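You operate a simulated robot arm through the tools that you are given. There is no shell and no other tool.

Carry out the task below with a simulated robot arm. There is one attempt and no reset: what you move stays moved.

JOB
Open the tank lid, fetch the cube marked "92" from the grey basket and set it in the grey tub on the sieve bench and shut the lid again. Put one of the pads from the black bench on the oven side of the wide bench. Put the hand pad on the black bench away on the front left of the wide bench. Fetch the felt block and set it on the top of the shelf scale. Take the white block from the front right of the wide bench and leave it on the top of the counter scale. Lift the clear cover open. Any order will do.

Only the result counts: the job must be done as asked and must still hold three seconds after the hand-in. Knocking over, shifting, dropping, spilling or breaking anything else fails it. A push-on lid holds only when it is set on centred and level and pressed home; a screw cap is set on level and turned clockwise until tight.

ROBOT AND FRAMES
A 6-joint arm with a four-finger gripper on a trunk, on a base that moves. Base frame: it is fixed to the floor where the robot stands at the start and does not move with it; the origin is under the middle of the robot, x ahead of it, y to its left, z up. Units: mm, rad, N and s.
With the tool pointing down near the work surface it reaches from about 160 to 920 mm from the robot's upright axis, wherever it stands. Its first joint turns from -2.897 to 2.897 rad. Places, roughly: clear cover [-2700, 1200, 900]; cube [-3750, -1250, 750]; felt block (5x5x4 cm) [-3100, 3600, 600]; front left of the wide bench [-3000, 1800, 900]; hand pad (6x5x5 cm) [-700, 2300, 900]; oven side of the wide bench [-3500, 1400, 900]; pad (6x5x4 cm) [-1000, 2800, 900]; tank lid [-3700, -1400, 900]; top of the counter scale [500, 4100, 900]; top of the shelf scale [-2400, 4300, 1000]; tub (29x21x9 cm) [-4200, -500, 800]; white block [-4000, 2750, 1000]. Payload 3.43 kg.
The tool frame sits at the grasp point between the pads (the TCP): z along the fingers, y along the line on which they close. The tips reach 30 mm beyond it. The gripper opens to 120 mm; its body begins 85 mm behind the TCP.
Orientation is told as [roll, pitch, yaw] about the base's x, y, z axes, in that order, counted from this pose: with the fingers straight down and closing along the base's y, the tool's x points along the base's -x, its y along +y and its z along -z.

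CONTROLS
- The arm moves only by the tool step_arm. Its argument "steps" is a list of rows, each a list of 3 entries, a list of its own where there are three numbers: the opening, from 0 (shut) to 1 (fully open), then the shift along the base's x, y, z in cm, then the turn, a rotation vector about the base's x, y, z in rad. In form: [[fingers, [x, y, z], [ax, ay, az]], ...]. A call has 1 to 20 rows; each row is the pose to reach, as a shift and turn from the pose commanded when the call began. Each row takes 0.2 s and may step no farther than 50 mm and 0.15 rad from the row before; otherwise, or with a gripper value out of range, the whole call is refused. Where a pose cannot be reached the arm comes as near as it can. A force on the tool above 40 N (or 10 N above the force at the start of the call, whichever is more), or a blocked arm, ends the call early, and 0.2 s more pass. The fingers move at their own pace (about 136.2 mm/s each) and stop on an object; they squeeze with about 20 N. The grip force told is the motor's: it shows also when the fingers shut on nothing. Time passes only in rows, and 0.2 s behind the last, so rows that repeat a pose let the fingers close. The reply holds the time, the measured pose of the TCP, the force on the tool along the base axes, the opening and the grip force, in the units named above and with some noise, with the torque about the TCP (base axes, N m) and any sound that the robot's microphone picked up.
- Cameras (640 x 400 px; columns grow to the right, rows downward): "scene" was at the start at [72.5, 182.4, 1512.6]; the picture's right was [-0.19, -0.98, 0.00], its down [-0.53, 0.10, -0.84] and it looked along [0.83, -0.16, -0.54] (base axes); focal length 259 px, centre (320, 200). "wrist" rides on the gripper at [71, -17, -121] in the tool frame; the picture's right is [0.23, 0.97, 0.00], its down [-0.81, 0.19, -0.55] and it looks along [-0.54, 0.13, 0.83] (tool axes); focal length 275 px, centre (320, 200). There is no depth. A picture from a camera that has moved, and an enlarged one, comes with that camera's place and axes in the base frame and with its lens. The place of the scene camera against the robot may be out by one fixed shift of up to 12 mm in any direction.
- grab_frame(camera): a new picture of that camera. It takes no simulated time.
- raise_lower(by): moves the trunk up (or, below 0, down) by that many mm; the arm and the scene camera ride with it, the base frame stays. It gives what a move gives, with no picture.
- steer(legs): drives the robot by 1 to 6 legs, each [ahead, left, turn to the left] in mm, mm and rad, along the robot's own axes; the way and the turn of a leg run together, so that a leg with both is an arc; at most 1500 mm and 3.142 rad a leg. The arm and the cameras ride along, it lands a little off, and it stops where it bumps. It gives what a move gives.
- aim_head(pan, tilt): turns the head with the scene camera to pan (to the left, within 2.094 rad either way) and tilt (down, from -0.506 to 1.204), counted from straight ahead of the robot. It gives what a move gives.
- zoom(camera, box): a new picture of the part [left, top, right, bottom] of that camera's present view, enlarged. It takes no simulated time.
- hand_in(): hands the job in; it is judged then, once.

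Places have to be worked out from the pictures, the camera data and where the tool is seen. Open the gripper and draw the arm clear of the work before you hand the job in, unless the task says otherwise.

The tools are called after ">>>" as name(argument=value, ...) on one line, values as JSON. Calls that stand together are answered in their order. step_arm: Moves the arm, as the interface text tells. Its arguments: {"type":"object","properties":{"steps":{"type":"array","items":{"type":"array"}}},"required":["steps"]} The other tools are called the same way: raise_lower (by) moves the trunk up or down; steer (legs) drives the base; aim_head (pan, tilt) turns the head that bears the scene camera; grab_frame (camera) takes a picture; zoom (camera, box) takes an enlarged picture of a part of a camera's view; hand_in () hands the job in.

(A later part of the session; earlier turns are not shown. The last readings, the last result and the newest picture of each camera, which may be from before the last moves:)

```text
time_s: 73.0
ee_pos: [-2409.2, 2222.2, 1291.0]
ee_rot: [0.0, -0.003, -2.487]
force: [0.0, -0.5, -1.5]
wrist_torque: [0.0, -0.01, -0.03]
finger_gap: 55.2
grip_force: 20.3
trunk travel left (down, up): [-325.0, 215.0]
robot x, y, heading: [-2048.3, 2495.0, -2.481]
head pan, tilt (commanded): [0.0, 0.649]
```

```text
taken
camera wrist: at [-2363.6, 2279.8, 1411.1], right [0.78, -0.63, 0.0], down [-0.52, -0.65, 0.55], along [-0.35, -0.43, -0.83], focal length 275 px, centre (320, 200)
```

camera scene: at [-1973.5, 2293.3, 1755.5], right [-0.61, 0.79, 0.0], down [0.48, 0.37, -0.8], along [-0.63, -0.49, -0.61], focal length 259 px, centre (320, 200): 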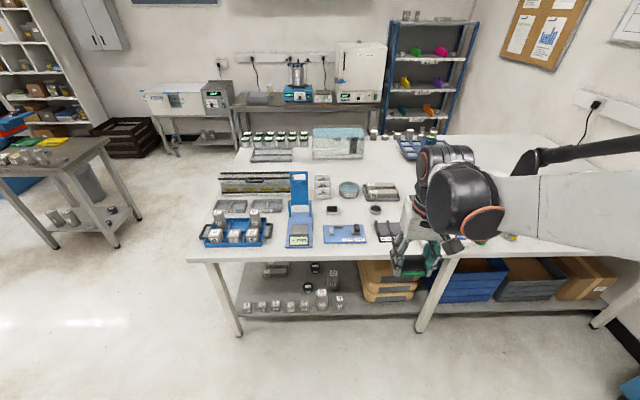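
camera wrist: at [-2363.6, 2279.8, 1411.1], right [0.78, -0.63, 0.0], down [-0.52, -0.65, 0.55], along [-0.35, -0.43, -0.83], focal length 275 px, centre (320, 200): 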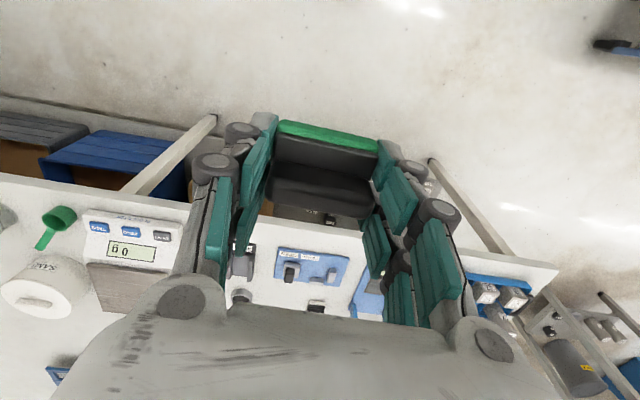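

I see the whole wide bench. Zooming on left and middle portions.

>>> zoom(camera="scene", box=[180, 120, 440, 282])

>>> zoom(camera="scene", box=[280, 160, 440, 260])

>>> zoom(camera="scene", box=[220, 110, 380, 210])

```text
2.46 times, centred on (310, 201) of scene
camera zoom: at [-1973.5, 2293.3, 1755.5], right [-0.61, 0.79, 0.0], down [0.48, 0.37, -0.8], along [-0.63, -0.49, -0.61], focal length 638 px, centre (345, 198)
```

zoom: 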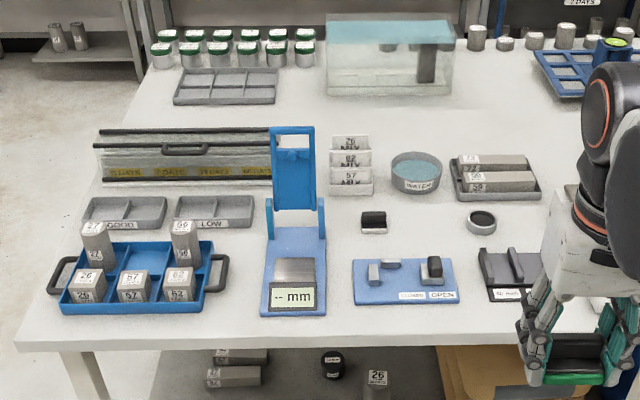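

```text
4.00 times, centred on (360, 210) of scene
camera zoom: at [-1973.5, 2293.3, 1755.5], right [-0.61, 0.79, 0.0], down [0.48, 0.37, -0.8], along [-0.63, -0.49, -0.61], focal length 1037 px, centre (160, 160)
```

zoom: 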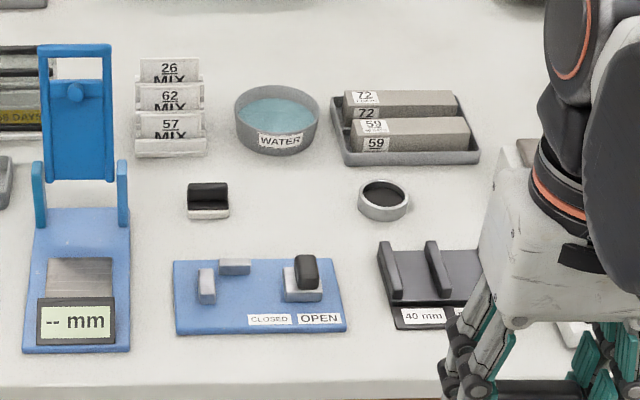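

```text
4.00 times, centred on (300, 160) of scene
camera zoom: at [-1973.5, 2293.3, 1755.5], right [-0.61, 0.79, 0.0], down [0.48, 0.37, -0.8], along [-0.63, -0.49, -0.61], focal length 1037 px, centre (400, 360)
```

zoom: 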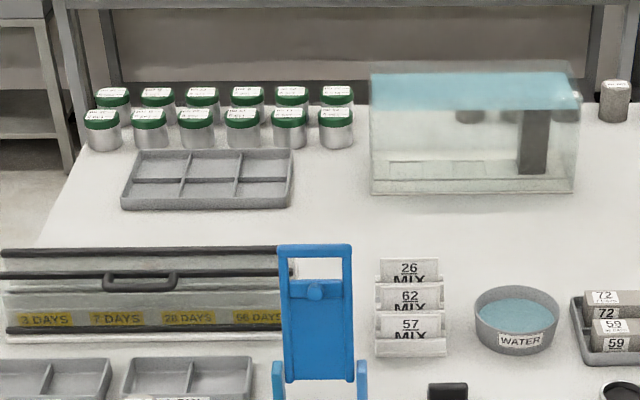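

The hint for "front left" falls on the free patch between the small black pad, the ring, the water dish and the blue mat, around (-2960, 1778). I drive forward to bring it into reach.

>>> steer(legs=[[470, 0, 0]])

>>> aim_head(pan=0.0, tilt=0.9)

```text
time_s: 75.8
ee_pos: [-2784.7, 1933.3, 1290.1]
ee_rot: [0.0, 0.001, -2.485]
force: [-0.1, -0.7, -1.2]
wrist_torque: [0.04, 0.02, -0.01]
finger_gap: 55.8
grip_force: 19.9
trunk travel left (down, up): [-325.0, 215.0]
robot x, y, heading: [-2423.2, 2205.7, -2.482]
head pan, tilt (commanded): [0.0, 0.649]
```

```text
time_s: 76.5
ee_pos: [-2783.5, 1935.0, 1291.6]
ee_rot: [0.0, -0.002, -2.485]
force: [-0.6, 0.0, -1.2]
wrist_torque: [0.01, -0.03, -0.02]
finger_gap: 55.2
grip_force: 20.5
trunk travel left (down, up): [-325.0, 215.0]
robot x, y, heading: [-2423.8, 2202.7, -2.483]
head pan, tilt (commanded): [0.0, 0.901]
```

>>> grab_frame(camera="scene")

>>> grab_frame(camera="wrist")

```text
taken
camera scene: at [-2339.6, 2009.7, 1735.1], right [-0.61, 0.79, 0.0], down [0.62, 0.48, -0.62], along [-0.49, -0.38, -0.78], focal length 259 px, centre (320, 200)
```

scene: 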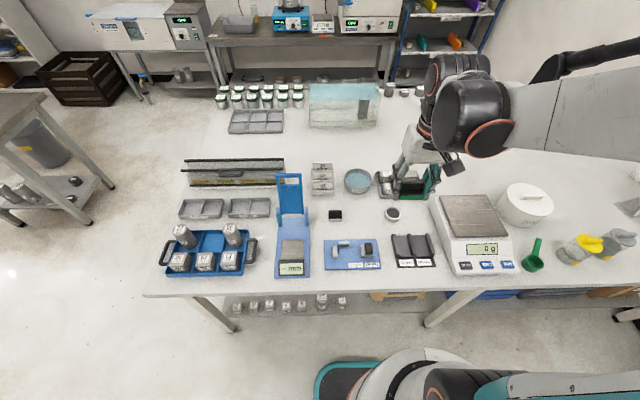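

```text
taken
camera wrist: at [-2738.7, 1990.4, 1411.0], right [0.77, -0.63, 0.0], down [-0.53, -0.65, 0.55], along [-0.35, -0.43, -0.83], focal length 275 px, centre (320, 200)
```

wrist: 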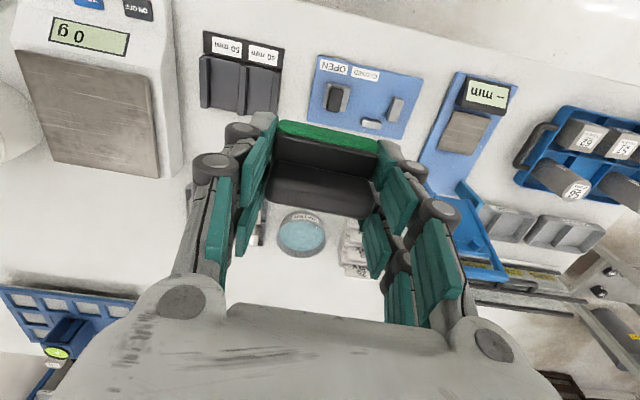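

I'll move the held pad over the free spot at about (-2961, 1767) and stop at z≈1010 to check.

>>> step_arm(steps=[[0, [-2.95, -2.8, -2.5], [0, 0, 0]], [0, [-5.9, -5.6, -5], [0, 0, 0]], [0, [-8.85, -8.4, -7.5], [0, 0, 0]], [0, [-11.8, -11.2, -10], [0, 0, 0]], [0, [-14.75, -14, -12.5], [0, 0, 0]], [0, [-17.7, -16.8, -15], [0, 0, 0]], [0, [-17.7, -16.8, -19.8], [0, 0, 0]], [0, [-17.7, -16.8, -24], [0, 0, 0]], [0, [-17.7, -16.8, -28], [0, 0, 0]], [0, [-17.7, -16.8, -28], [0, 0, 0]]])

>>> grab_frame(camera="wrist")

>>> zoom(camera="scene", box=[260, 130, 460, 280])

```text
time_s: 78.7
ee_pos: [-2961.8, 1766.4, 1010.5]
ee_rot: [0.001, -0.002, -2.487]
force: [0.4, -0.5, 0.3]
wrist_torque: [0.01, -0.02, -0.01]
finger_gap: 55.5
grip_force: 19.5
trunk travel left (down, up): [-325.0, 215.0]
robot x, y, heading: [-2420.2, 2205.0, -2.483]
head pan, tilt (commanded): [0.0, 0.901]
```

```text
taken
camera wrist: at [-2915.9, 1822.9, 1130.8], right [0.77, -0.63, 0.0], down [-0.53, -0.65, 0.55], along [-0.35, -0.43, -0.83], focal length 275 px, centre (320, 200)
```

wrist: 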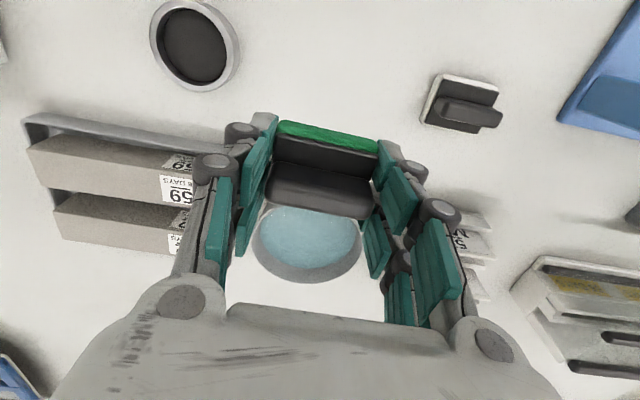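

```text
2.67 times, centred on (360, 205) of scene
camera zoom: at [-2339.4, 2009.8, 1735.1], right [-0.61, 0.79, 0.0], down [0.62, 0.48, -0.62], along [-0.49, -0.38, -0.78], focal length 692 px, centre (213, 187)
```

zoom: 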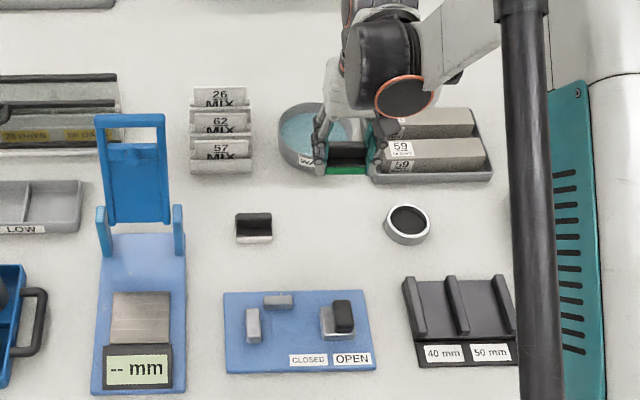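

The spot is clear all round (ring ≈120 mm one side, small pad ≈125 mm on the other). Descending to just above the bench, then feeling for contact.

>>> step_arm(steps=[[0, [0, 0, -4], [0, 0, 0]], [0, [0, 0, -8], [0, 0, 0]], [0, [0, 0, -11], [0, 0, 0]], [0, [0, 0, -11.8], [0, 0, 0]], [0, [0, 0, -12.2], [0, 0, 0]], [0, [0, 0, -12.2], [0, 0, 0]]])

>>> grab_frame(camera="wrist")

```text
time_s: 80.1
ee_pos: [-2961.4, 1765.1, 888.1]
ee_rot: [-0.001, -0.002, -2.487]
force: [-2.5, -1.2, 5.0]
wrist_torque: [-0.02, -0.02, 0.0]
finger_gap: 55.3
grip_force: 20.3
trunk travel left (down, up): [-325.0, 215.0]
robot x, y, heading: [-2423.9, 2202.7, -2.49]
head pan, tilt (commanded): [0.0, 0.901]
```

```text
taken
camera wrist: at [-2916.2, 1822.8, 1009.1], right [0.77, -0.63, 0.0], down [-0.53, -0.65, 0.55], along [-0.35, -0.43, -0.83], focal length 275 px, centre (320, 200)
```

wrist: 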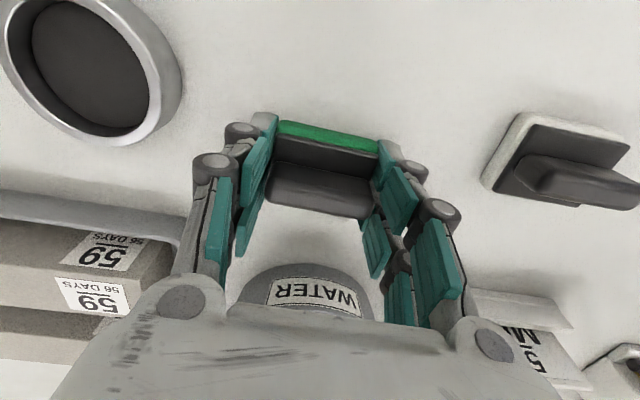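

A slight upward force (5 N) suggests contact at TCP z≈888. I'll ease down 1.5 mm to confirm.

>>> step_arm(steps=[[0, [0, 0, -0.15], [0, 0, 0]], [0, [0, 0, -0.15], [0, 0, 0]]])

```text
time_s: 80.7
ee_pos: [-2962.4, 1766.0, 888.8]
ee_rot: [0.001, -0.003, -2.488]
force: [-9.5, -5.3, 29.9]
wrist_torque: [0.0, -0.06, 0.02]
finger_gap: 55.6
grip_force: 19.7
trunk travel left (down, up): [-325.0, 215.0]
robot x, y, heading: [-2422.1, 2201.6, -2.482]
head pan, tilt (commanded): [0.0, 0.901]
```

Firm contact. I relax 1 mm, open slightly, and lift straight up.

>>> step_arm(steps=[[0, [0, 0, 0.1], [0, 0, 0]], [0.62, [0, 0, 0.1], [0, 0, 0]], [0.62, [0, 0, 0.1], [0, 0, 0]], [0.62, [0, 0, 2], [0, 0, 0]], [0.62, [0, 0, 5], [0, 0, 0]], [0.62, [0, 0, 9], [0, 0, 0]], [0.62, [0, 0, 13], [0, 0, 0]], [0.62, [0, 0, 13], [0, 0, 0]]])

>>> grab_frame(camera="wrist")

```text
time_s: 82.5
ee_pos: [-2962.5, 1764.5, 1017.4]
ee_rot: [-0.001, 0.0, -2.485]
force: [0.2, 0.7, -0.8]
wrist_torque: [-0.01, 0.0, -0.01]
finger_gap: 74.5
grip_force: 0.0
trunk travel left (down, up): [-325.0, 215.0]
robot x, y, heading: [-2426.1, 2201.1, -2.482]
head pan, tilt (commanded): [0.0, 0.901]
```

```text
taken
camera wrist: at [-2916.7, 1822.0, 1138.3], right [0.77, -0.63, 0.0], down [-0.53, -0.65, 0.55], along [-0.35, -0.43, -0.83], focal length 275 px, centre (320, 200)
```

wrist: 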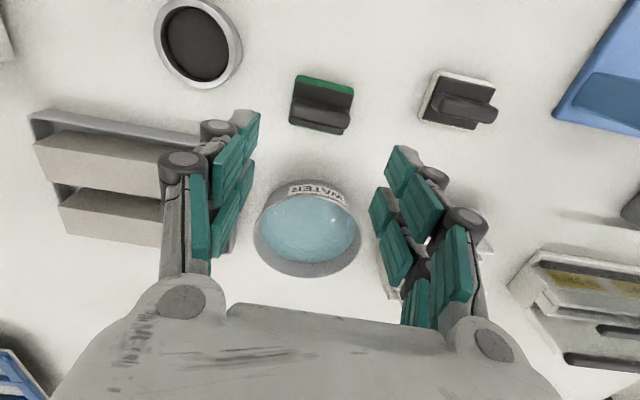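

The hand pad stands cleanly on the wide bench. Next: the felt block. I retract the arm up and back first.

>>> step_arm(steps=[[0.62, [0, 0, 4.8], [0, 0, 0]], [0.62, [0, 0, 9.6], [0, 0, 0]], [0.62, [0, 0, 14.4], [0, 0, 0]], [0.62, [2.8, 2.2, 17.4], [0, 0, 0]], [0.62, [5.8, 4.5, 20.4], [0, 0, 0]], [0.62, [8.8, 6.8, 23.4], [0, 0, 0]], [0.62, [11.8, 9.1, 26], [0, 0, 0]], [0.62, [15.4, 11.9, 27], [0, 0, 0]], [0.62, [19, 14.7, 28], [0, 0, 0]]])

>>> steer(legs=[[-420, 0, 0], [0, 0, -1.568]])

>>> aim_head(pan=0.0, tilt=0.5)

```text
time_s: 84.5
ee_pos: [-2768.5, 1914.2, 1296.6]
ee_rot: [-0.001, -0.004, -2.487]
force: [0.4, 0.7, -0.2]
wrist_torque: [-0.01, 0.05, -0.03]
finger_gap: 74.6
grip_force: 0.0
trunk travel left (down, up): [-325.0, 215.0]
robot x, y, heading: [-2423.3, 2201.6, -2.481]
head pan, tilt (commanded): [0.0, 0.901]
```

```text
time_s: 90.9
ee_pos: [-2380.9, 2808.4, 1296.4]
ee_rot: [-0.001, 0.0, 2.221]
force: [-0.5, -0.1, -0.2]
wrist_torque: [0.01, 0.0, -0.03]
finger_gap: 74.5
grip_force: 0.0
trunk travel left (down, up): [-325.0, 215.0]
robot x, y, heading: [-2093.9, 2458.5, 2.227]
head pan, tilt (commanded): [0.0, 0.901]
```

```text
time_s: 91.8
ee_pos: [-2381.2, 2808.3, 1296.0]
ee_rot: [0.001, -0.002, 2.221]
force: [-0.5, 0.2, 0.0]
wrist_torque: [-0.04, -0.03, 0.02]
finger_gap: 74.1
grip_force: 0.1
trunk travel left (down, up): [-325.0, 215.0]
robot x, y, heading: [-2094.5, 2456.7, 2.227]
head pan, tilt (commanded): [0.0, 0.499]
```

>>> grab_frame(camera="scene")

>>> zoom(camera="scene", box=[220, 130, 420, 255])

```text
taken
camera scene: at [-2290.0, 2391.9, 1768.8], right [0.79, 0.61, 0.0], down [0.29, -0.38, -0.88], along [-0.53, 0.7, -0.48], focal length 259 px, centre (320, 200)
```

scene: 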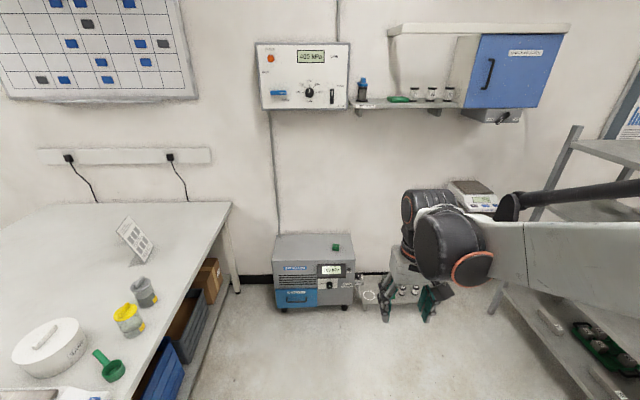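

```text
3.20 times, centred on (320, 192) of scene
camera zoom: at [-2290.0, 2391.9, 1768.8], right [0.79, 0.61, 0.0], down [0.29, -0.38, -0.88], along [-0.53, 0.7, -0.48], focal length 830 px, centre (320, 224)
```

zoom: 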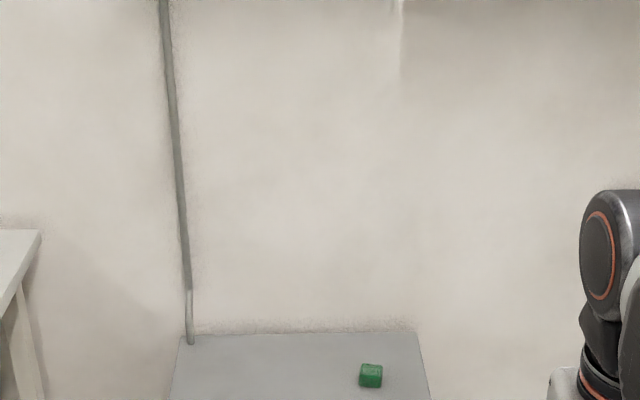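

The green felt block on the pump unit is at about (-3092, 3618, 590). I drive up the aisle to it and lower the trunk.

>>> steer(legs=[[870, -30, 0]])

>>> raise_lower(by=-300)

>>> aim_head(pan=0.0, tilt=0.8)

```text
time_s: 96.4
ee_pos: [-2887.4, 3512.4, 1296.2]
ee_rot: [0.0, 0.0, 2.224]
force: [0.3, 0.4, 0.4]
wrist_torque: [0.02, -0.01, 0.0]
finger_gap: 74.4
grip_force: 0.0
trunk travel left (down, up): [-325.0, 215.0]
robot x, y, heading: [-2595.6, 3165.4, 2.229]
head pan, tilt (commanded): [0.0, 0.499]
```

```text
time_s: 99.4
ee_pos: [-2888.0, 3512.5, 997.0]
ee_rot: [0.0, 0.0, 2.225]
force: [0.4, 0.4, -0.3]
wrist_torque: [0.03, -0.02, 0.01]
finger_gap: 74.4
grip_force: 0.1
trunk travel left (down, up): [-25.0, 515.0]
robot x, y, heading: [-2600.2, 3163.1, 2.227]
head pan, tilt (commanded): [0.0, 0.499]
```

```text
time_s: 100.2
ee_pos: [-2887.2, 3511.1, 997.3]
ee_rot: [0.001, -0.002, 2.225]
force: [0.3, -0.8, -0.1]
wrist_torque: [0.01, 0.0, -0.02]
finger_gap: 74.2
grip_force: 0.1
trunk travel left (down, up): [-25.0, 515.0]
robot x, y, heading: [-2601.6, 3166.2, 2.228]
head pan, tilt (commanded): [0.0, 0.799]
```

>>> grab_frame(camera="scene")

>>> grab_frame(camera="wrist")

```text
taken
camera scene: at [-2788.6, 3087.9, 1443.0], right [0.79, 0.61, 0.0], down [0.44, -0.57, -0.7], along [-0.43, 0.55, -0.72], focal length 259 px, centre (320, 200)
```

scene: 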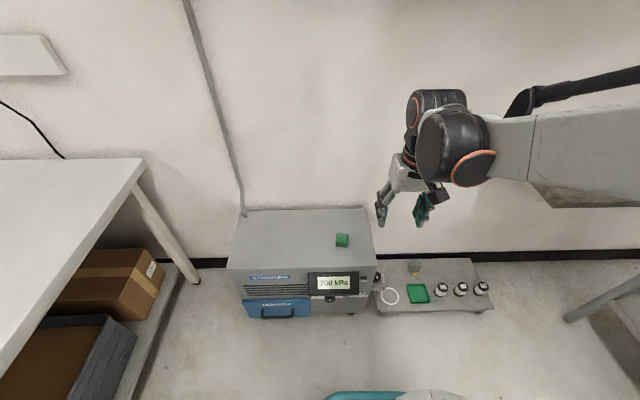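

```text
taken
camera wrist: at [-2831.8, 3464.9, 1117.0], right [-0.63, -0.78, 0.0], down [-0.65, 0.53, 0.55], along [-0.43, 0.35, -0.83], focal length 275 px, centre (320, 200)
```

wrist: 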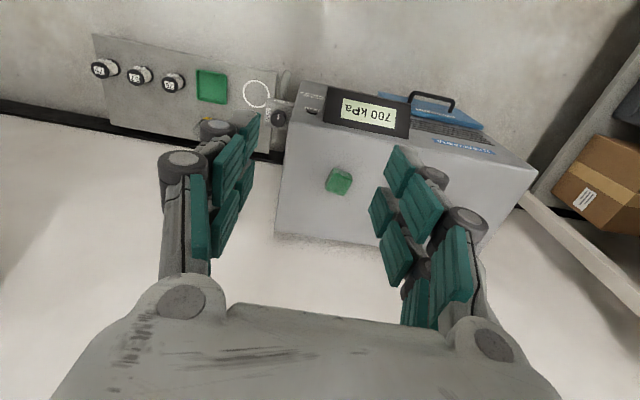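

Triangulation gives the felt block at (-3091, 3624, 585). Zooming for orientation.

>>> zoom(camera="wrist", box=[306, 155, 370, 205])

```text
8.00 times, centred on (338, 180) of wrist
camera zoom: at [-2831.8, 3464.9, 1117.0], right [-0.63, -0.78, 0.0], down [-0.65, 0.53, 0.55], along [-0.43, 0.35, -0.83], focal length 2202 px, centre (176, 360)
```

zoom: 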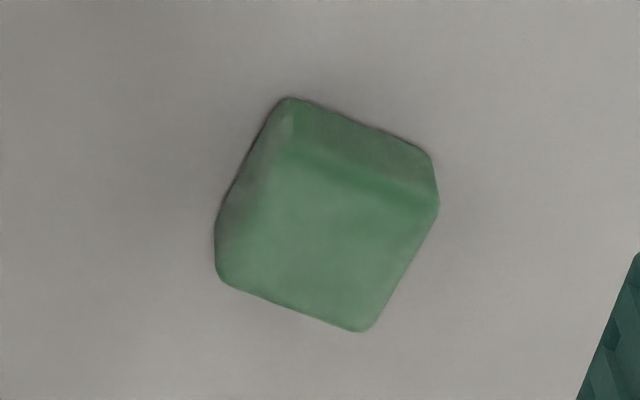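

The block is yawed; the gripper needs about -0.19 rad. I move above it and take another wrist look.

>>> step_arm(steps=[[1, [-3.4, 1.9, -2.9], [0, 0, -0.05]], [1, [-6.8, 3.8, -5.8], [0, 0, -0.1]], [1, [-10.2, 5.7, -8.7], [0, 0, -0.15]], [1, [-13.6, 7.6, -11.6], [0, 0, -0.187]], [1, [-17, 9.5, -14.5], [0, 0, -0.187]], [1, [-20.5, 11.4, -17.4], [0, 0, -0.187]], [1, [-20.5, 11.4, -22], [0, 0, -0.187]], [1, [-20.5, 11.4, -25], [0, 0, -0.187]], [1, [-20.5, 11.4, -25], [0, 0, -0.187]]])

>>> grab_frame(camera="wrist")

```text
time_s: 102.2
ee_pos: [-3093.4, 3626.4, 744.6]
ee_rot: [0.0, 0.001, 2.039]
force: [1.1, 1.1, -0.8]
wrist_torque: [-0.01, 0.0, 0.0]
finger_gap: 120.3
grip_force: 0.1
trunk travel left (down, up): [-25.0, 515.0]
robot x, y, heading: [-2601.3, 3159.2, 2.225]
head pan, tilt (commanded): [0.0, 0.799]
```

```text
taken
camera wrist: at [-3047.7, 3569.7, 866.0], right [-0.76, -0.64, 0.0], down [-0.54, 0.64, 0.55], along [-0.36, 0.42, -0.83], focal length 275 px, centre (320, 200)
```

wrist: 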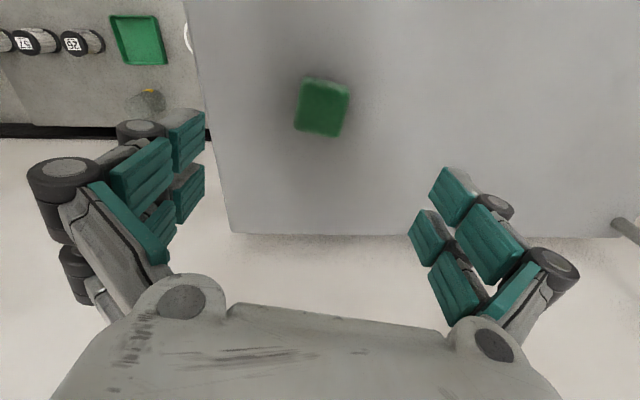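

>>> zoom(camera="wrist", box=[272, 67, 368, 142])

```text
5.33 times, centred on (320, 104) of wrist
camera zoom: at [-3047.7, 3569.7, 866.0], right [-0.76, -0.64, 0.0], down [-0.54, 0.64, 0.55], along [-0.36, 0.42, -0.83], focal length 1468 px, centre (320, 709)
```

zoom: 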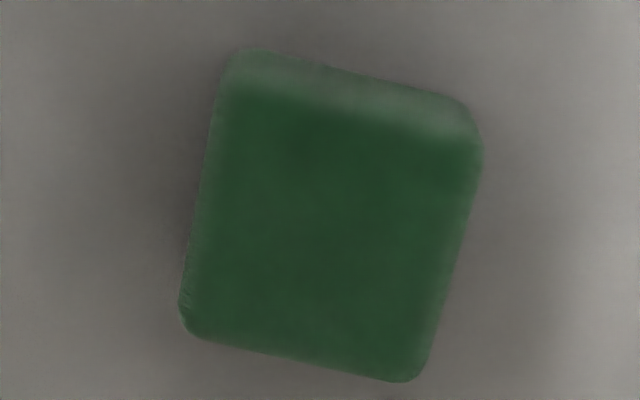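

Block is centred and aligned. Descending to TCP z≈590, around it.

>>> step_arm(steps=[[1, [0, 0, -4.5], [0, 0, 0]], [1, [0, 0, -9], [0, 0, 0]], [1, [0, 0, -13], [0, 0, 0]], [1, [0, 0, -15], [0, 0, 0]], [1, [0, 0, -15], [0, 0, 0]]])

>>> grab_frame(camera="wrist")

>>> grab_frame(camera="scene")

```text
time_s: 103.4
ee_pos: [-3092.5, 3626.3, 595.0]
ee_rot: [-0.001, 0.0, 2.038]
force: [-0.7, 0.7, 0.0]
wrist_torque: [-0.01, 0.0, -0.02]
finger_gap: 119.7
grip_force: 0.1
trunk travel left (down, up): [-25.0, 515.0]
robot x, y, heading: [-2598.1, 3164.3, 2.227]
head pan, tilt (commanded): [0.0, 0.799]
```

```text
taken
camera wrist: at [-3046.0, 3569.9, 716.1], right [-0.76, -0.64, 0.0], down [-0.54, 0.64, 0.55], along [-0.36, 0.42, -0.83], focal length 275 px, centre (320, 200)
```

wrist: 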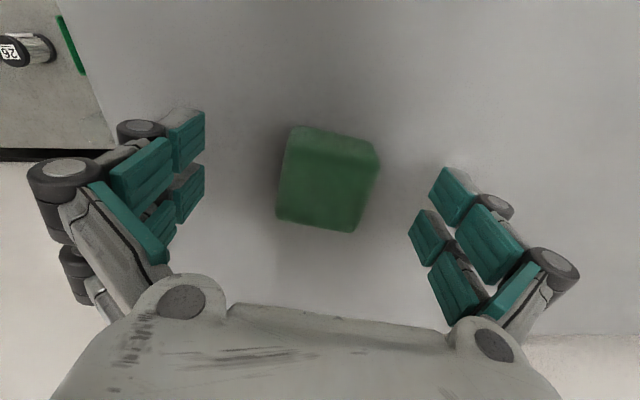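

```text
taken
camera scene: at [-2788.9, 3088.1, 1442.9], right [0.79, 0.61, 0.0], down [0.44, -0.57, -0.7], along [-0.43, 0.55, -0.72], focal length 259 px, centre (320, 200)
```

scene: 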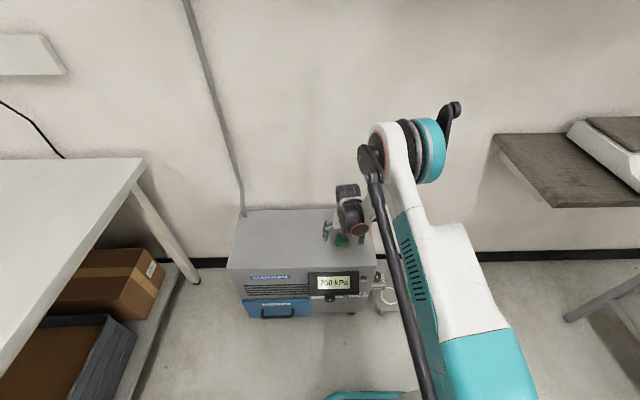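

Top face is near z≈583, so the surface is ≈543. I lower to TCP 580 and close.

>>> step_arm(steps=[[1, [0, 0, -0.8], [0, 0, 0]], [1, [0, 0, -1.5], [0, 0, 0]], [1, [0, 0, -1.5], [0, 0, 0]], [0, [0, 0, -1.5], [0, 0, 0]], [0, [0, 0, -1.5], [0, 0, 0]], [0, [0, 0, -1.5], [0, 0, 0]], [0, [0, 0, -1.5], [0, 0, 0]], [0, [0, 0, -1.5], [0, 0, 0]]])

>>> grab_frame(camera="wrist")

```text
time_s: 104.5
ee_pos: [-3091.2, 3625.7, 589.0]
ee_rot: [-0.001, -0.004, 2.036]
force: [-0.2, 2.2, 72.0]
wrist_torque: [-0.79, -0.62, 0.17]
finger_gap: 49.2
grip_force: 45.4
trunk travel left (down, up): [-25.0, 515.0]
robot x, y, heading: [-2594.0, 3162.7, 2.226]
head pan, tilt (commanded): [0.0, 0.799]
stopped in row 5: the force on the tool passed its limit at 68 N (the readings are from after the stop); the commanded pose is now the measured one
```

```text
taken
camera wrist: at [-3044.8, 3569.0, 709.1], right [-0.77, -0.64, 0.0], down [-0.54, 0.63, 0.56], along [-0.36, 0.43, -0.83], focal length 275 px, centre (320, 200)
```

wrist: 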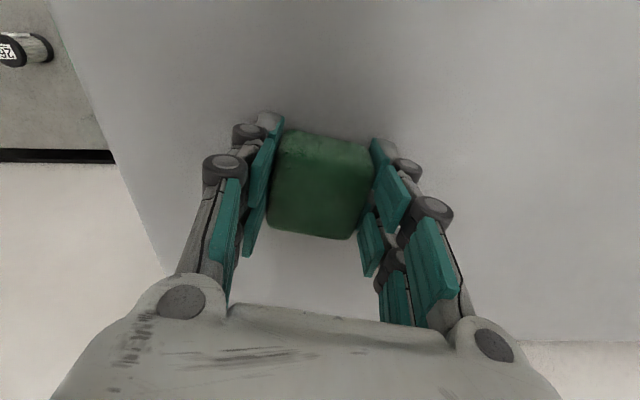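

Gripped at 49 mm, with fingertips pressing on the pump surface. I lift straight up to release the load.

>>> step_arm(steps=[[0, [0, 0, 0.5], [0, 0, 0]], [0, [0, 0, 1.5], [0, 0, 0]], [0, [0, 0, 4], [0, 0, 0]], [0, [0, 0, 8], [0, 0, 0]], [0, [0, 0, 12], [0, 0, 0]], [0, [0, 0, 12], [0, 0, 0]]])

>>> grab_frame(camera="wrist")

```text
time_s: 105.9
ee_pos: [-3093.2, 3625.6, 702.7]
ee_rot: [-0.001, -0.001, 2.038]
force: [-1.6, 0.3, -0.6]
wrist_torque: [0.03, 0.01, 0.0]
finger_gap: 49.2
grip_force: 20.1
trunk travel left (down, up): [-25.0, 515.0]
robot x, y, heading: [-2597.1, 3162.8, 2.231]
head pan, tilt (commanded): [0.0, 0.799]
```

```text
taken
camera wrist: at [-3046.1, 3569.5, 823.3], right [-0.77, -0.64, 0.0], down [-0.54, 0.64, 0.55], along [-0.36, 0.42, -0.83], focal length 275 px, centre (320, 200)
```

wrist: 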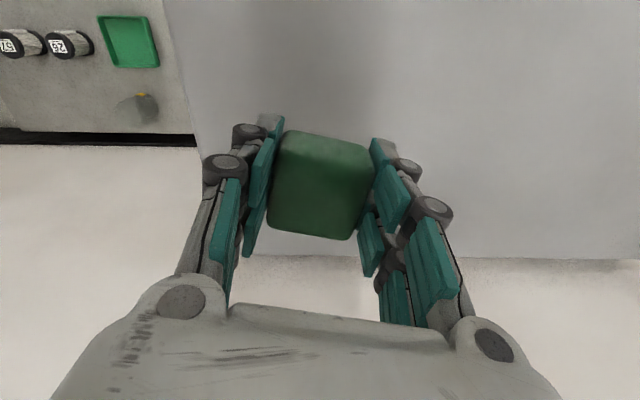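

Held. I raise and retract the arm, then lift the trunk for the shelf scale.

>>> step_arm(steps=[[0, [0, 0, 4.8], [0, 0, 0]], [0, [0, 0, 9.6], [0, 0, 0]], [0, [2, -1.1, 13.8], [0, 0, 0]], [0, [5.5, -3, 16.5], [0, 0, 0.03]], [0, [9.2, -5, 19], [0, 0, 0.06]], [0, [12.9, -7.1, 21.5], [0, 0, 0.09]], [0, [16.6, -9.1, 24], [0, 0, 0.12]], [0, [20.3, -11.1, 26.5], [0, 0, 0.15]], [0, [24, -13.1, 29], [0, 0, 0.187]], [0, [24, -13.1, 30], [0, 0, 0.187]]])

>>> raise_lower(by=300)

>>> steer(legs=[[-100, 0, 0], [0, -500, 0]])

>>> aim_head(pan=0.0, tilt=0.6)

```text
time_s: 108.1
ee_pos: [-2851.2, 3496.1, 1003.8]
ee_rot: [0.0, -0.001, 2.226]
force: [0.9, -0.9, -0.3]
wrist_torque: [0.05, 0.04, 0.04]
finger_gap: 49.1
grip_force: 20.1
trunk travel left (down, up): [-25.0, 515.0]
robot x, y, heading: [-2598.3, 3164.4, 2.228]
head pan, tilt (commanded): [0.0, 0.799]
```

```text
time_s: 111.1
ee_pos: [-2851.2, 3496.6, 1304.1]
ee_rot: [0.0, -0.001, 2.225]
force: [-0.2, 0.2, -1.5]
wrist_torque: [-0.01, -0.03, 0.03]
finger_gap: 48.9
grip_force: 20.3
trunk travel left (down, up): [-325.0, 215.0]
robot x, y, heading: [-2600.1, 3163.3, 2.225]
head pan, tilt (commanded): [0.0, 0.799]
```

```text
time_s: 114.8
ee_pos: [-2395.3, 3724.8, 1303.3]
ee_rot: [-0.001, -0.003, 2.228]
force: [1.3, 0.2, -0.6]
wrist_torque: [-0.01, 0.0, 0.01]
finger_gap: 49.5
grip_force: 19.5
trunk travel left (down, up): [-325.0, 215.0]
robot x, y, heading: [-2137.3, 3390.8, 2.234]
head pan, tilt (commanded): [0.0, 0.799]
```

```text
time_s: 115.5
ee_pos: [-2395.0, 3724.1, 1302.9]
ee_rot: [0.0, -0.002, 2.227]
force: [-0.3, 0.5, 0.2]
wrist_torque: [-0.05, 0.02, -0.02]
finger_gap: 49.3
grip_force: 19.7
trunk travel left (down, up): [-325.0, 215.0]
robot x, y, heading: [-2141.5, 3391.8, 2.232]
head pan, tilt (commanded): [0.0, 0.6]
```

>>> grab_frame(camera="scene")

>>> grab_frame(camera="wrist")

```text
taken
camera scene: at [-2335.8, 3321.5, 1759.8], right [0.79, 0.61, 0.0], down [0.35, -0.45, -0.82], along [-0.51, 0.65, -0.57], focal length 259 px, centre (320, 200)
```

scene: 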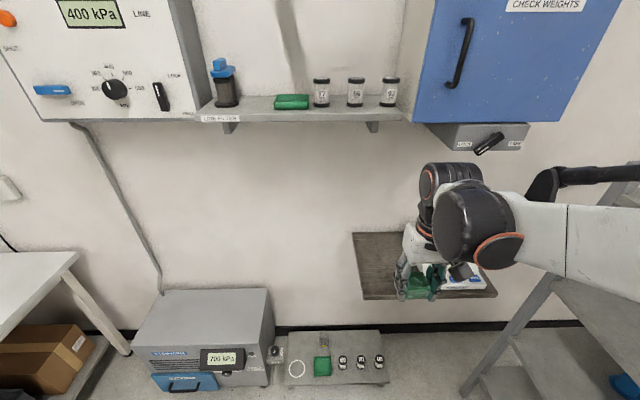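

```text
taken
camera wrist: at [-2338.9, 3677.0, 1423.5], right [-0.63, -0.78, 0.0], down [-0.65, 0.53, 0.55], along [-0.43, 0.35, -0.83], focal length 275 px, centre (320, 200)
```

wrist: 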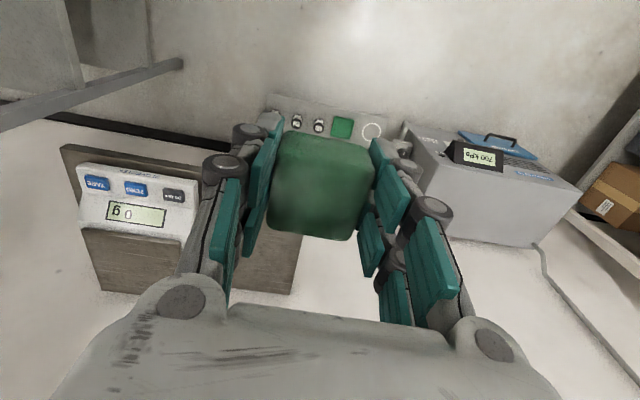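

The scale sits on a wall shelf under a cabinet; its plate is around (-2435, 4248). I move closer and right a bit so the reach is moderate.

>>> steer(legs=[[230, -150, 0]])

>>> aim_head(pan=-0.1, tilt=0.75)

```text
time_s: 117.5
ee_pos: [-2418.8, 3999.2, 1302.9]
ee_rot: [-0.001, 0.001, 2.227]
force: [0.3, 0.6, -1.0]
wrist_torque: [-0.02, -0.03, -0.02]
finger_gap: 49.2
grip_force: 20.4
trunk travel left (down, up): [-325.0, 215.0]
robot x, y, heading: [-2161.4, 3660.3, 2.228]
head pan, tilt (commanded): [0.0, 0.6]
```

```text
time_s: 118.2
ee_pos: [-2418.1, 3998.2, 1303.8]
ee_rot: [0.001, -0.002, 2.227]
force: [-0.1, -0.7, -0.9]
wrist_torque: [-0.02, 0.02, -0.01]
finger_gap: 49.3
grip_force: 19.6
trunk travel left (down, up): [-325.0, 215.0]
robot x, y, heading: [-2163.5, 3669.1, 2.227]
head pan, tilt (commanded): [-0.099, 0.75]
```

>>> grab_frame(camera="scene")

>>> grab_frame(camera="wrist")

```text
taken
camera scene: at [-2348.1, 3596.9, 1747.0], right [0.85, 0.53, 0.0], down [0.36, -0.58, -0.73], along [-0.39, 0.62, -0.68], focal length 259 px, centre (320, 200)
```

scene: 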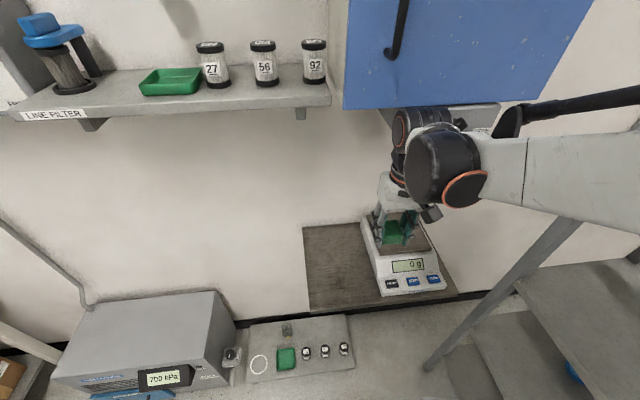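

```text
taken
camera wrist: at [-2361.4, 3952.0, 1423.5], right [-0.63, -0.78, 0.0], down [-0.65, 0.52, 0.55], along [-0.43, 0.35, -0.83], focal length 275 px, centre (320, 200)
```

wrist: 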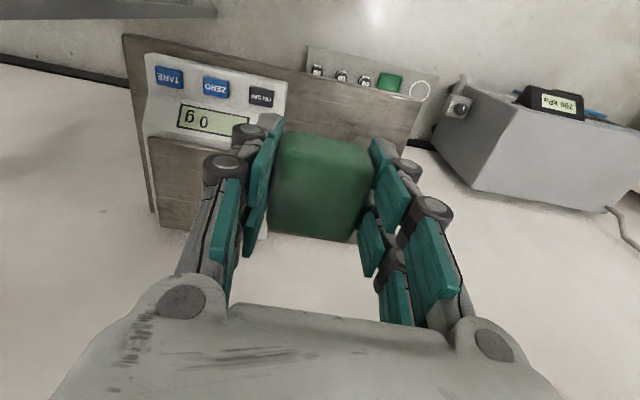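

>>> zoom(camera="scene", box=[290, 180, 490, 320])

>>> zoom(camera="wrist", box=[100, 20, 340, 250])

```text
2.86 times, centred on (390, 250) of scene
camera zoom: at [-2348.1, 3596.9, 1747.0], right [0.85, 0.53, 0.0], down [0.36, -0.58, -0.73], along [-0.39, 0.62, -0.68], focal length 741 px, centre (120, 57)
```

zoom: 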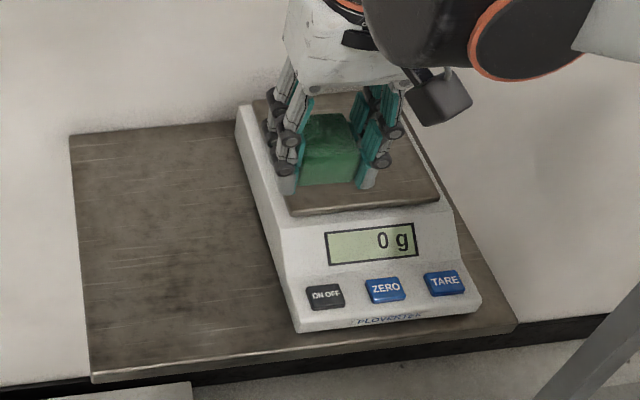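

```text
1.74 times, centred on (220, 135) of wrist
camera zoom: at [-2361.4, 3952.0, 1423.5], right [-0.63, -0.78, 0.0], down [-0.65, 0.52, 0.55], along [-0.43, 0.35, -0.83], focal length 479 px, centre (494, 313)
```

zoom: 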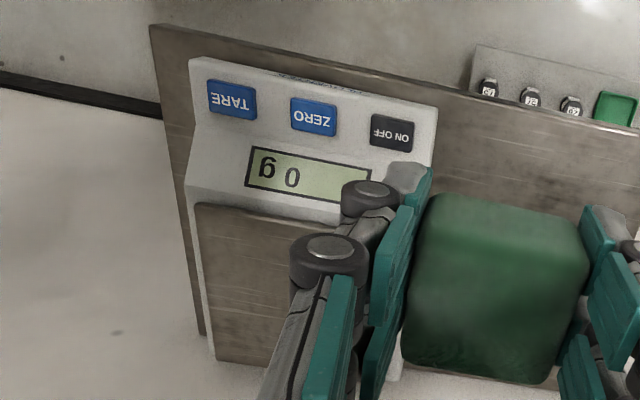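

Plate centre computes to about (-2436, 4277), top near z≈1010. I lower the trunk by 200 mm (keeping the wrist low under the cabinet) and move the block in over the plate.

>>> raise_lower(by=-200)

>>> step_arm(steps=[[0, [-0.3, 4.6, 0], [0, 0, 0]], [0, [-0.6, 9.3, 0], [0, 0, 0]], [0, [-0.9, 14, 0], [0, 0, 0]], [0, [-0.9, 14, 0], [0, 0, 0]]])

>>> grab_frame(camera="scene")

>>> grab_frame(camera="wrist")

```text
time_s: 120.4
ee_pos: [-2417.0, 3998.8, 1104.0]
ee_rot: [0.001, -0.002, 2.227]
force: [0.6, 0.1, -0.1]
wrist_torque: [0.0, 0.02, -0.01]
finger_gap: 49.0
grip_force: 20.0
trunk travel left (down, up): [-125.0, 415.0]
robot x, y, heading: [-2162.1, 3668.3, 2.235]
head pan, tilt (commanded): [-0.099, 0.75]
```

```text
time_s: 121.4
ee_pos: [-2426.7, 4140.1, 1104.6]
ee_rot: [0.001, -0.001, 2.227]
force: [0.2, -0.4, -0.5]
wrist_torque: [-0.03, 0.0, 0.0]
finger_gap: 49.3
grip_force: 20.2
trunk travel left (down, up): [-125.0, 415.0]
robot x, y, heading: [-2162.3, 3663.7, 2.229]
head pan, tilt (commanded): [-0.099, 0.75]
```

```text
taken
camera scene: at [-2348.2, 3597.3, 1546.9], right [0.85, 0.53, 0.0], down [0.36, -0.58, -0.73], along [-0.39, 0.62, -0.68], focal length 259 px, centre (320, 200)
```

scene: 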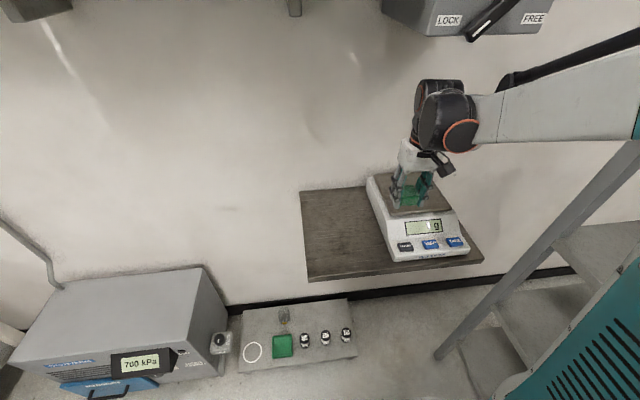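

```text
taken
camera wrist: at [-2369.7, 4092.8, 1223.6], right [-0.63, -0.78, 0.0], down [-0.65, 0.53, 0.55], along [-0.43, 0.35, -0.83], focal length 275 px, centre (320, 200)
```

wrist: 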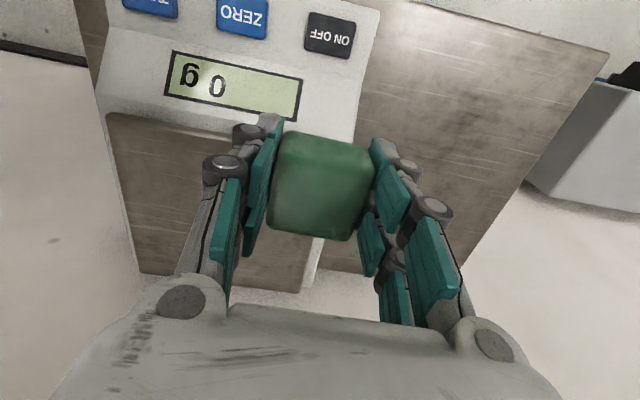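

The lock box is well above the wrist. Moving in to the plate centre (-2440, 4273) and lowering toward it.

>>> step_arm(steps=[[0, [-0.4, 4.5, 0], [0, 0, 0]], [0, [-0.9, 9, 0], [0, 0, 0]], [0, [-1.3, 13.3, 0], [0, 0, 0]], [0, [-1.3, 13.3, -2.5], [0, 0, 0]], [0, [-1.3, 13.3, -4.5], [0, 0, 0]], [0, [-1.3, 13.3, -4.5], [0, 0, 0]]])

>>> grab_frame(camera="wrist")

>>> zoom(camera="scene", box=[300, 60, 500, 280])

```text
time_s: 122.8
ee_pos: [-2440.5, 4273.5, 1058.0]
ee_rot: [0.0, -0.001, 2.228]
force: [-1.2, 0.8, -0.2]
wrist_torque: [-0.03, -0.01, -0.01]
finger_gap: 49.3
grip_force: 20.0
trunk travel left (down, up): [-125.0, 415.0]
robot x, y, heading: [-2164.0, 3666.4, 2.228]
head pan, tilt (commanded): [-0.099, 0.75]
```

```text
taken
camera wrist: at [-2383.8, 4225.7, 1178.3], right [-0.63, -0.78, 0.0], down [-0.65, 0.52, 0.55], along [-0.43, 0.35, -0.83], focal length 275 px, centre (320, 200)
```

wrist: 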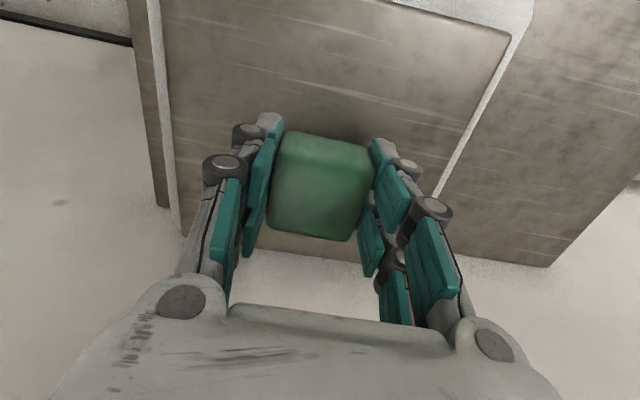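

```text
1.82 times, centred on (400, 170) of scene
camera zoom: at [-2348.2, 3597.2, 1546.9], right [0.85, 0.53, 0.0], down [0.36, -0.58, -0.73], along [-0.39, 0.62, -0.68], focal length 472 px, centre (174, 254)
```

zoom: 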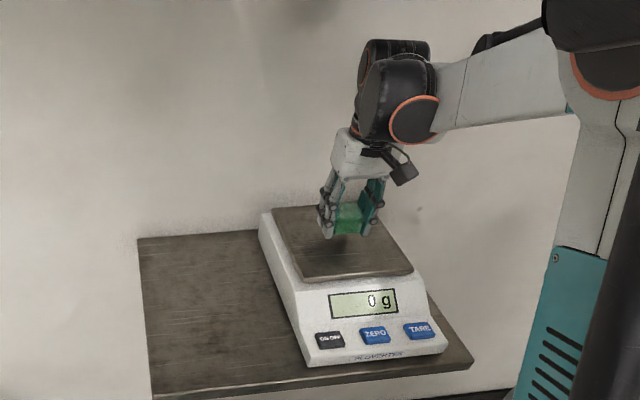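

The block is centred above the plate. Descending in small steps to feel contact.

>>> step_arm(steps=[[0, [0, 0, -0.6], [0, 0, 0]], [0, [0, 0, -1.0], [0, 0, 0]], [0, [0, 0, -1.2], [0, 0, 0]], [0, [0, 0, -1.2], [0, 0, 0]]])

>>> zoom(camera="scene", box=[360, 140, 480, 260])

```text
time_s: 123.8
ee_pos: [-2440.1, 4271.3, 1045.4]
ee_rot: [0.0, -0.002, 2.227]
force: [0.1, 0.4, -0.3]
wrist_torque: [-0.01, 0.04, 0.0]
finger_gap: 49.5
grip_force: 20.0
trunk travel left (down, up): [-125.0, 415.0]
robot x, y, heading: [-2158.8, 3663.0, 2.227]
head pan, tilt (commanded): [-0.099, 0.75]
```

```text
3.33 times, centred on (420, 200) of scene
camera zoom: at [-2348.1, 3596.9, 1546.9], right [0.85, 0.53, 0.0], down [0.36, -0.58, -0.73], along [-0.39, 0.62, -0.68], focal length 864 px, centre (-13, 200)
```

zoom: 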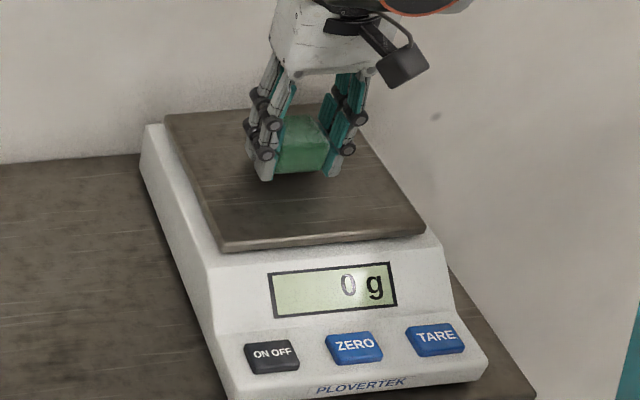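

>>> step_arm(steps=[[0, [0, 0, -0.3], [0, 0, 0]], [0, [0, 0, -0.5], [0, 0, 0]], [0, [0, 0, -0.7], [0, 0, 0]], [0, [0, 0, -0.7], [0, 0, 0]]])

>>> zoom(camera="scene", box=[360, 140, 480, 260])

```text
time_s: 124.8
ee_pos: [-2440.0, 4272.1, 1039.2]
ee_rot: [0.001, -0.001, 2.228]
force: [0.4, -1.3, -0.4]
wrist_torque: [-0.01, -0.02, 0.02]
finger_gap: 49.0
grip_force: 19.7
trunk travel left (down, up): [-125.0, 415.0]
robot x, y, heading: [-2162.0, 3664.6, 2.229]
head pan, tilt (commanded): [-0.099, 0.75]
```

```text
3.33 times, centred on (420, 200) of scene
camera zoom: at [-2348.1, 3596.9, 1546.9], right [0.85, 0.53, 0.0], down [0.36, -0.58, -0.73], along [-0.39, 0.62, -0.68], focal length 864 px, centre (-13, 200)
```

zoom: 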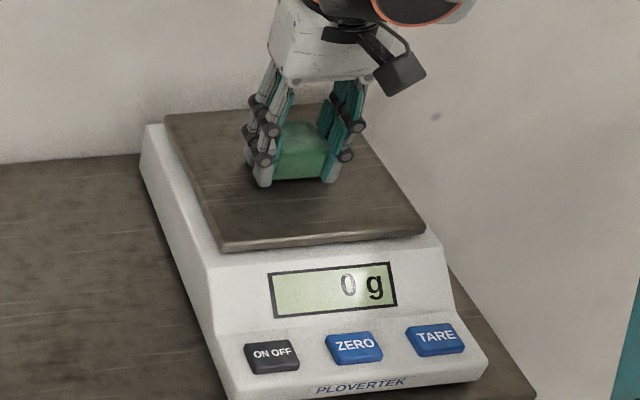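

>>> step_arm(steps=[[0, [0, 0, -0.15], [0, 0, 0]], [0, [0, 0, -0.3], [0, 0, 0]], [0, [0, 0, -0.3], [0, 0, 0]]])

>>> zoom(camera="scene", box=[380, 160, 480, 260])

```text
time_s: 125.6
ee_pos: [-2439.4, 4272.6, 1036.9]
ee_rot: [-0.001, -0.002, 2.226]
force: [-0.3, -0.1, -0.2]
wrist_torque: [0.03, 0.01, 0.03]
finger_gap: 49.4
grip_force: 20.6
trunk travel left (down, up): [-125.0, 415.0]
robot x, y, heading: [-2164.4, 3665.4, 2.233]
head pan, tilt (commanded): [-0.099, 0.75]
```

```text
4.00 times, centred on (430, 210) of scene
camera zoom: at [-2348.1, 3596.8, 1546.9], right [0.85, 0.53, 0.0], down [0.36, -0.58, -0.73], along [-0.39, 0.62, -0.68], focal length 1037 px, centre (-120, 160)
```

zoom: 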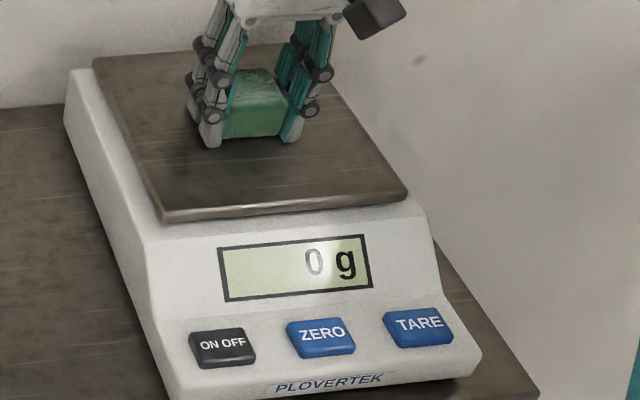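

>>> step_arm(steps=[[0, [0, 0, -0.15], [0, 0, 0]], [0, [0, 0, -0.3], [0, 0, 0]], [0, [0, 0, -0.3], [0, 0, 0]]])

```text
time_s: 126.4
ee_pos: [-2439.4, 4271.5, 1033.6]
ee_rot: [0.0, 0.0, 2.228]
force: [-3.4, 4.7, 13.1]
wrist_torque: [-0.07, 0.12, -0.03]
finger_gap: 49.2
grip_force: 20.0
trunk travel left (down, up): [-125.0, 415.0]
robot x, y, heading: [-2164.1, 3664.5, 2.234]
head pan, tilt (commanded): [-0.099, 0.75]
```

Contact at TCP 1033.6 (13 N). I ease off 1 mm, open and lift away straight up a little, then back out.

>>> step_arm(steps=[[0, [0, 0, 0.1], [0, 0, 0]], [0.45, [0, 0, 0.1], [0, 0, 0]], [0.62, [0, 0, 0.1], [0, 0, 0]], [0.62, [0, 0, 0.1], [0, 0, 0]], [0.62, [0, 0, 2], [0, 0, 0]], [0.62, [0, 0, 4.5], [0, 0, 0]], [0.62, [0, 0, 7.5], [0, 0, 0]], [0.62, [0, 0, 7.5], [0, 0, 0]]])

>>> grab_frame(camera="wrist")

>>> zoom(camera="scene", box=[360, 140, 480, 260])

```text
time_s: 128.2
ee_pos: [-2440.9, 4271.0, 1109.1]
ee_rot: [0.0, 0.0, 2.227]
force: [0.5, 0.6, 0.7]
wrist_torque: [0.01, 0.0, -0.01]
finger_gap: 74.5
grip_force: 0.0
trunk travel left (down, up): [-125.0, 415.0]
robot x, y, heading: [-2167.5, 3667.6, 2.231]
head pan, tilt (commanded): [-0.099, 0.75]
```

```text
taken
camera wrist: at [-2384.4, 4224.3, 1228.3], right [-0.63, -0.78, 0.0], down [-0.65, 0.52, 0.55], along [-0.43, 0.35, -0.83], focal length 275 px, centre (320, 200)
```

wrist: 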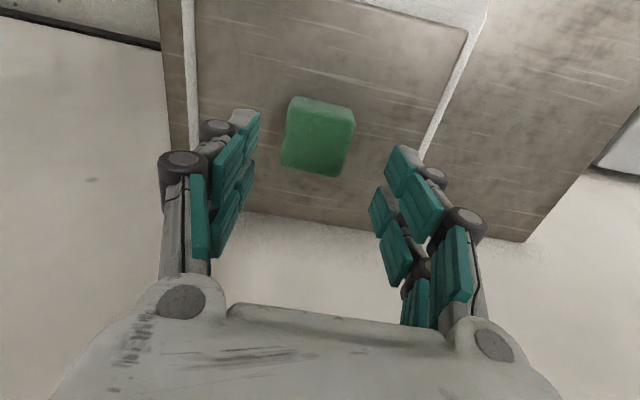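

```text
3.33 times, centred on (420, 200) of scene
camera zoom: at [-2348.0, 3596.6, 1546.9], right [0.85, 0.53, 0.0], down [0.36, -0.58, -0.73], along [-0.39, 0.62, -0.68], focal length 864 px, centre (-13, 200)
```

zoom: 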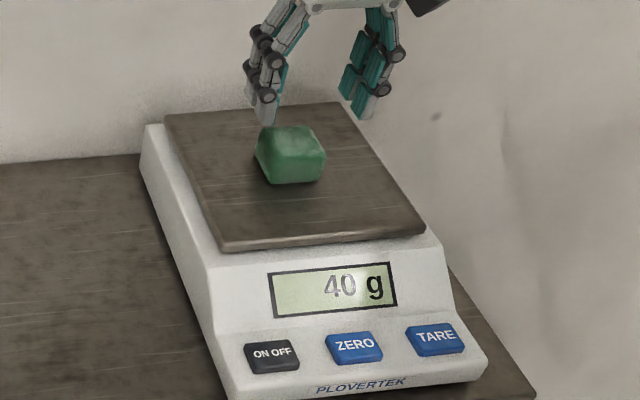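

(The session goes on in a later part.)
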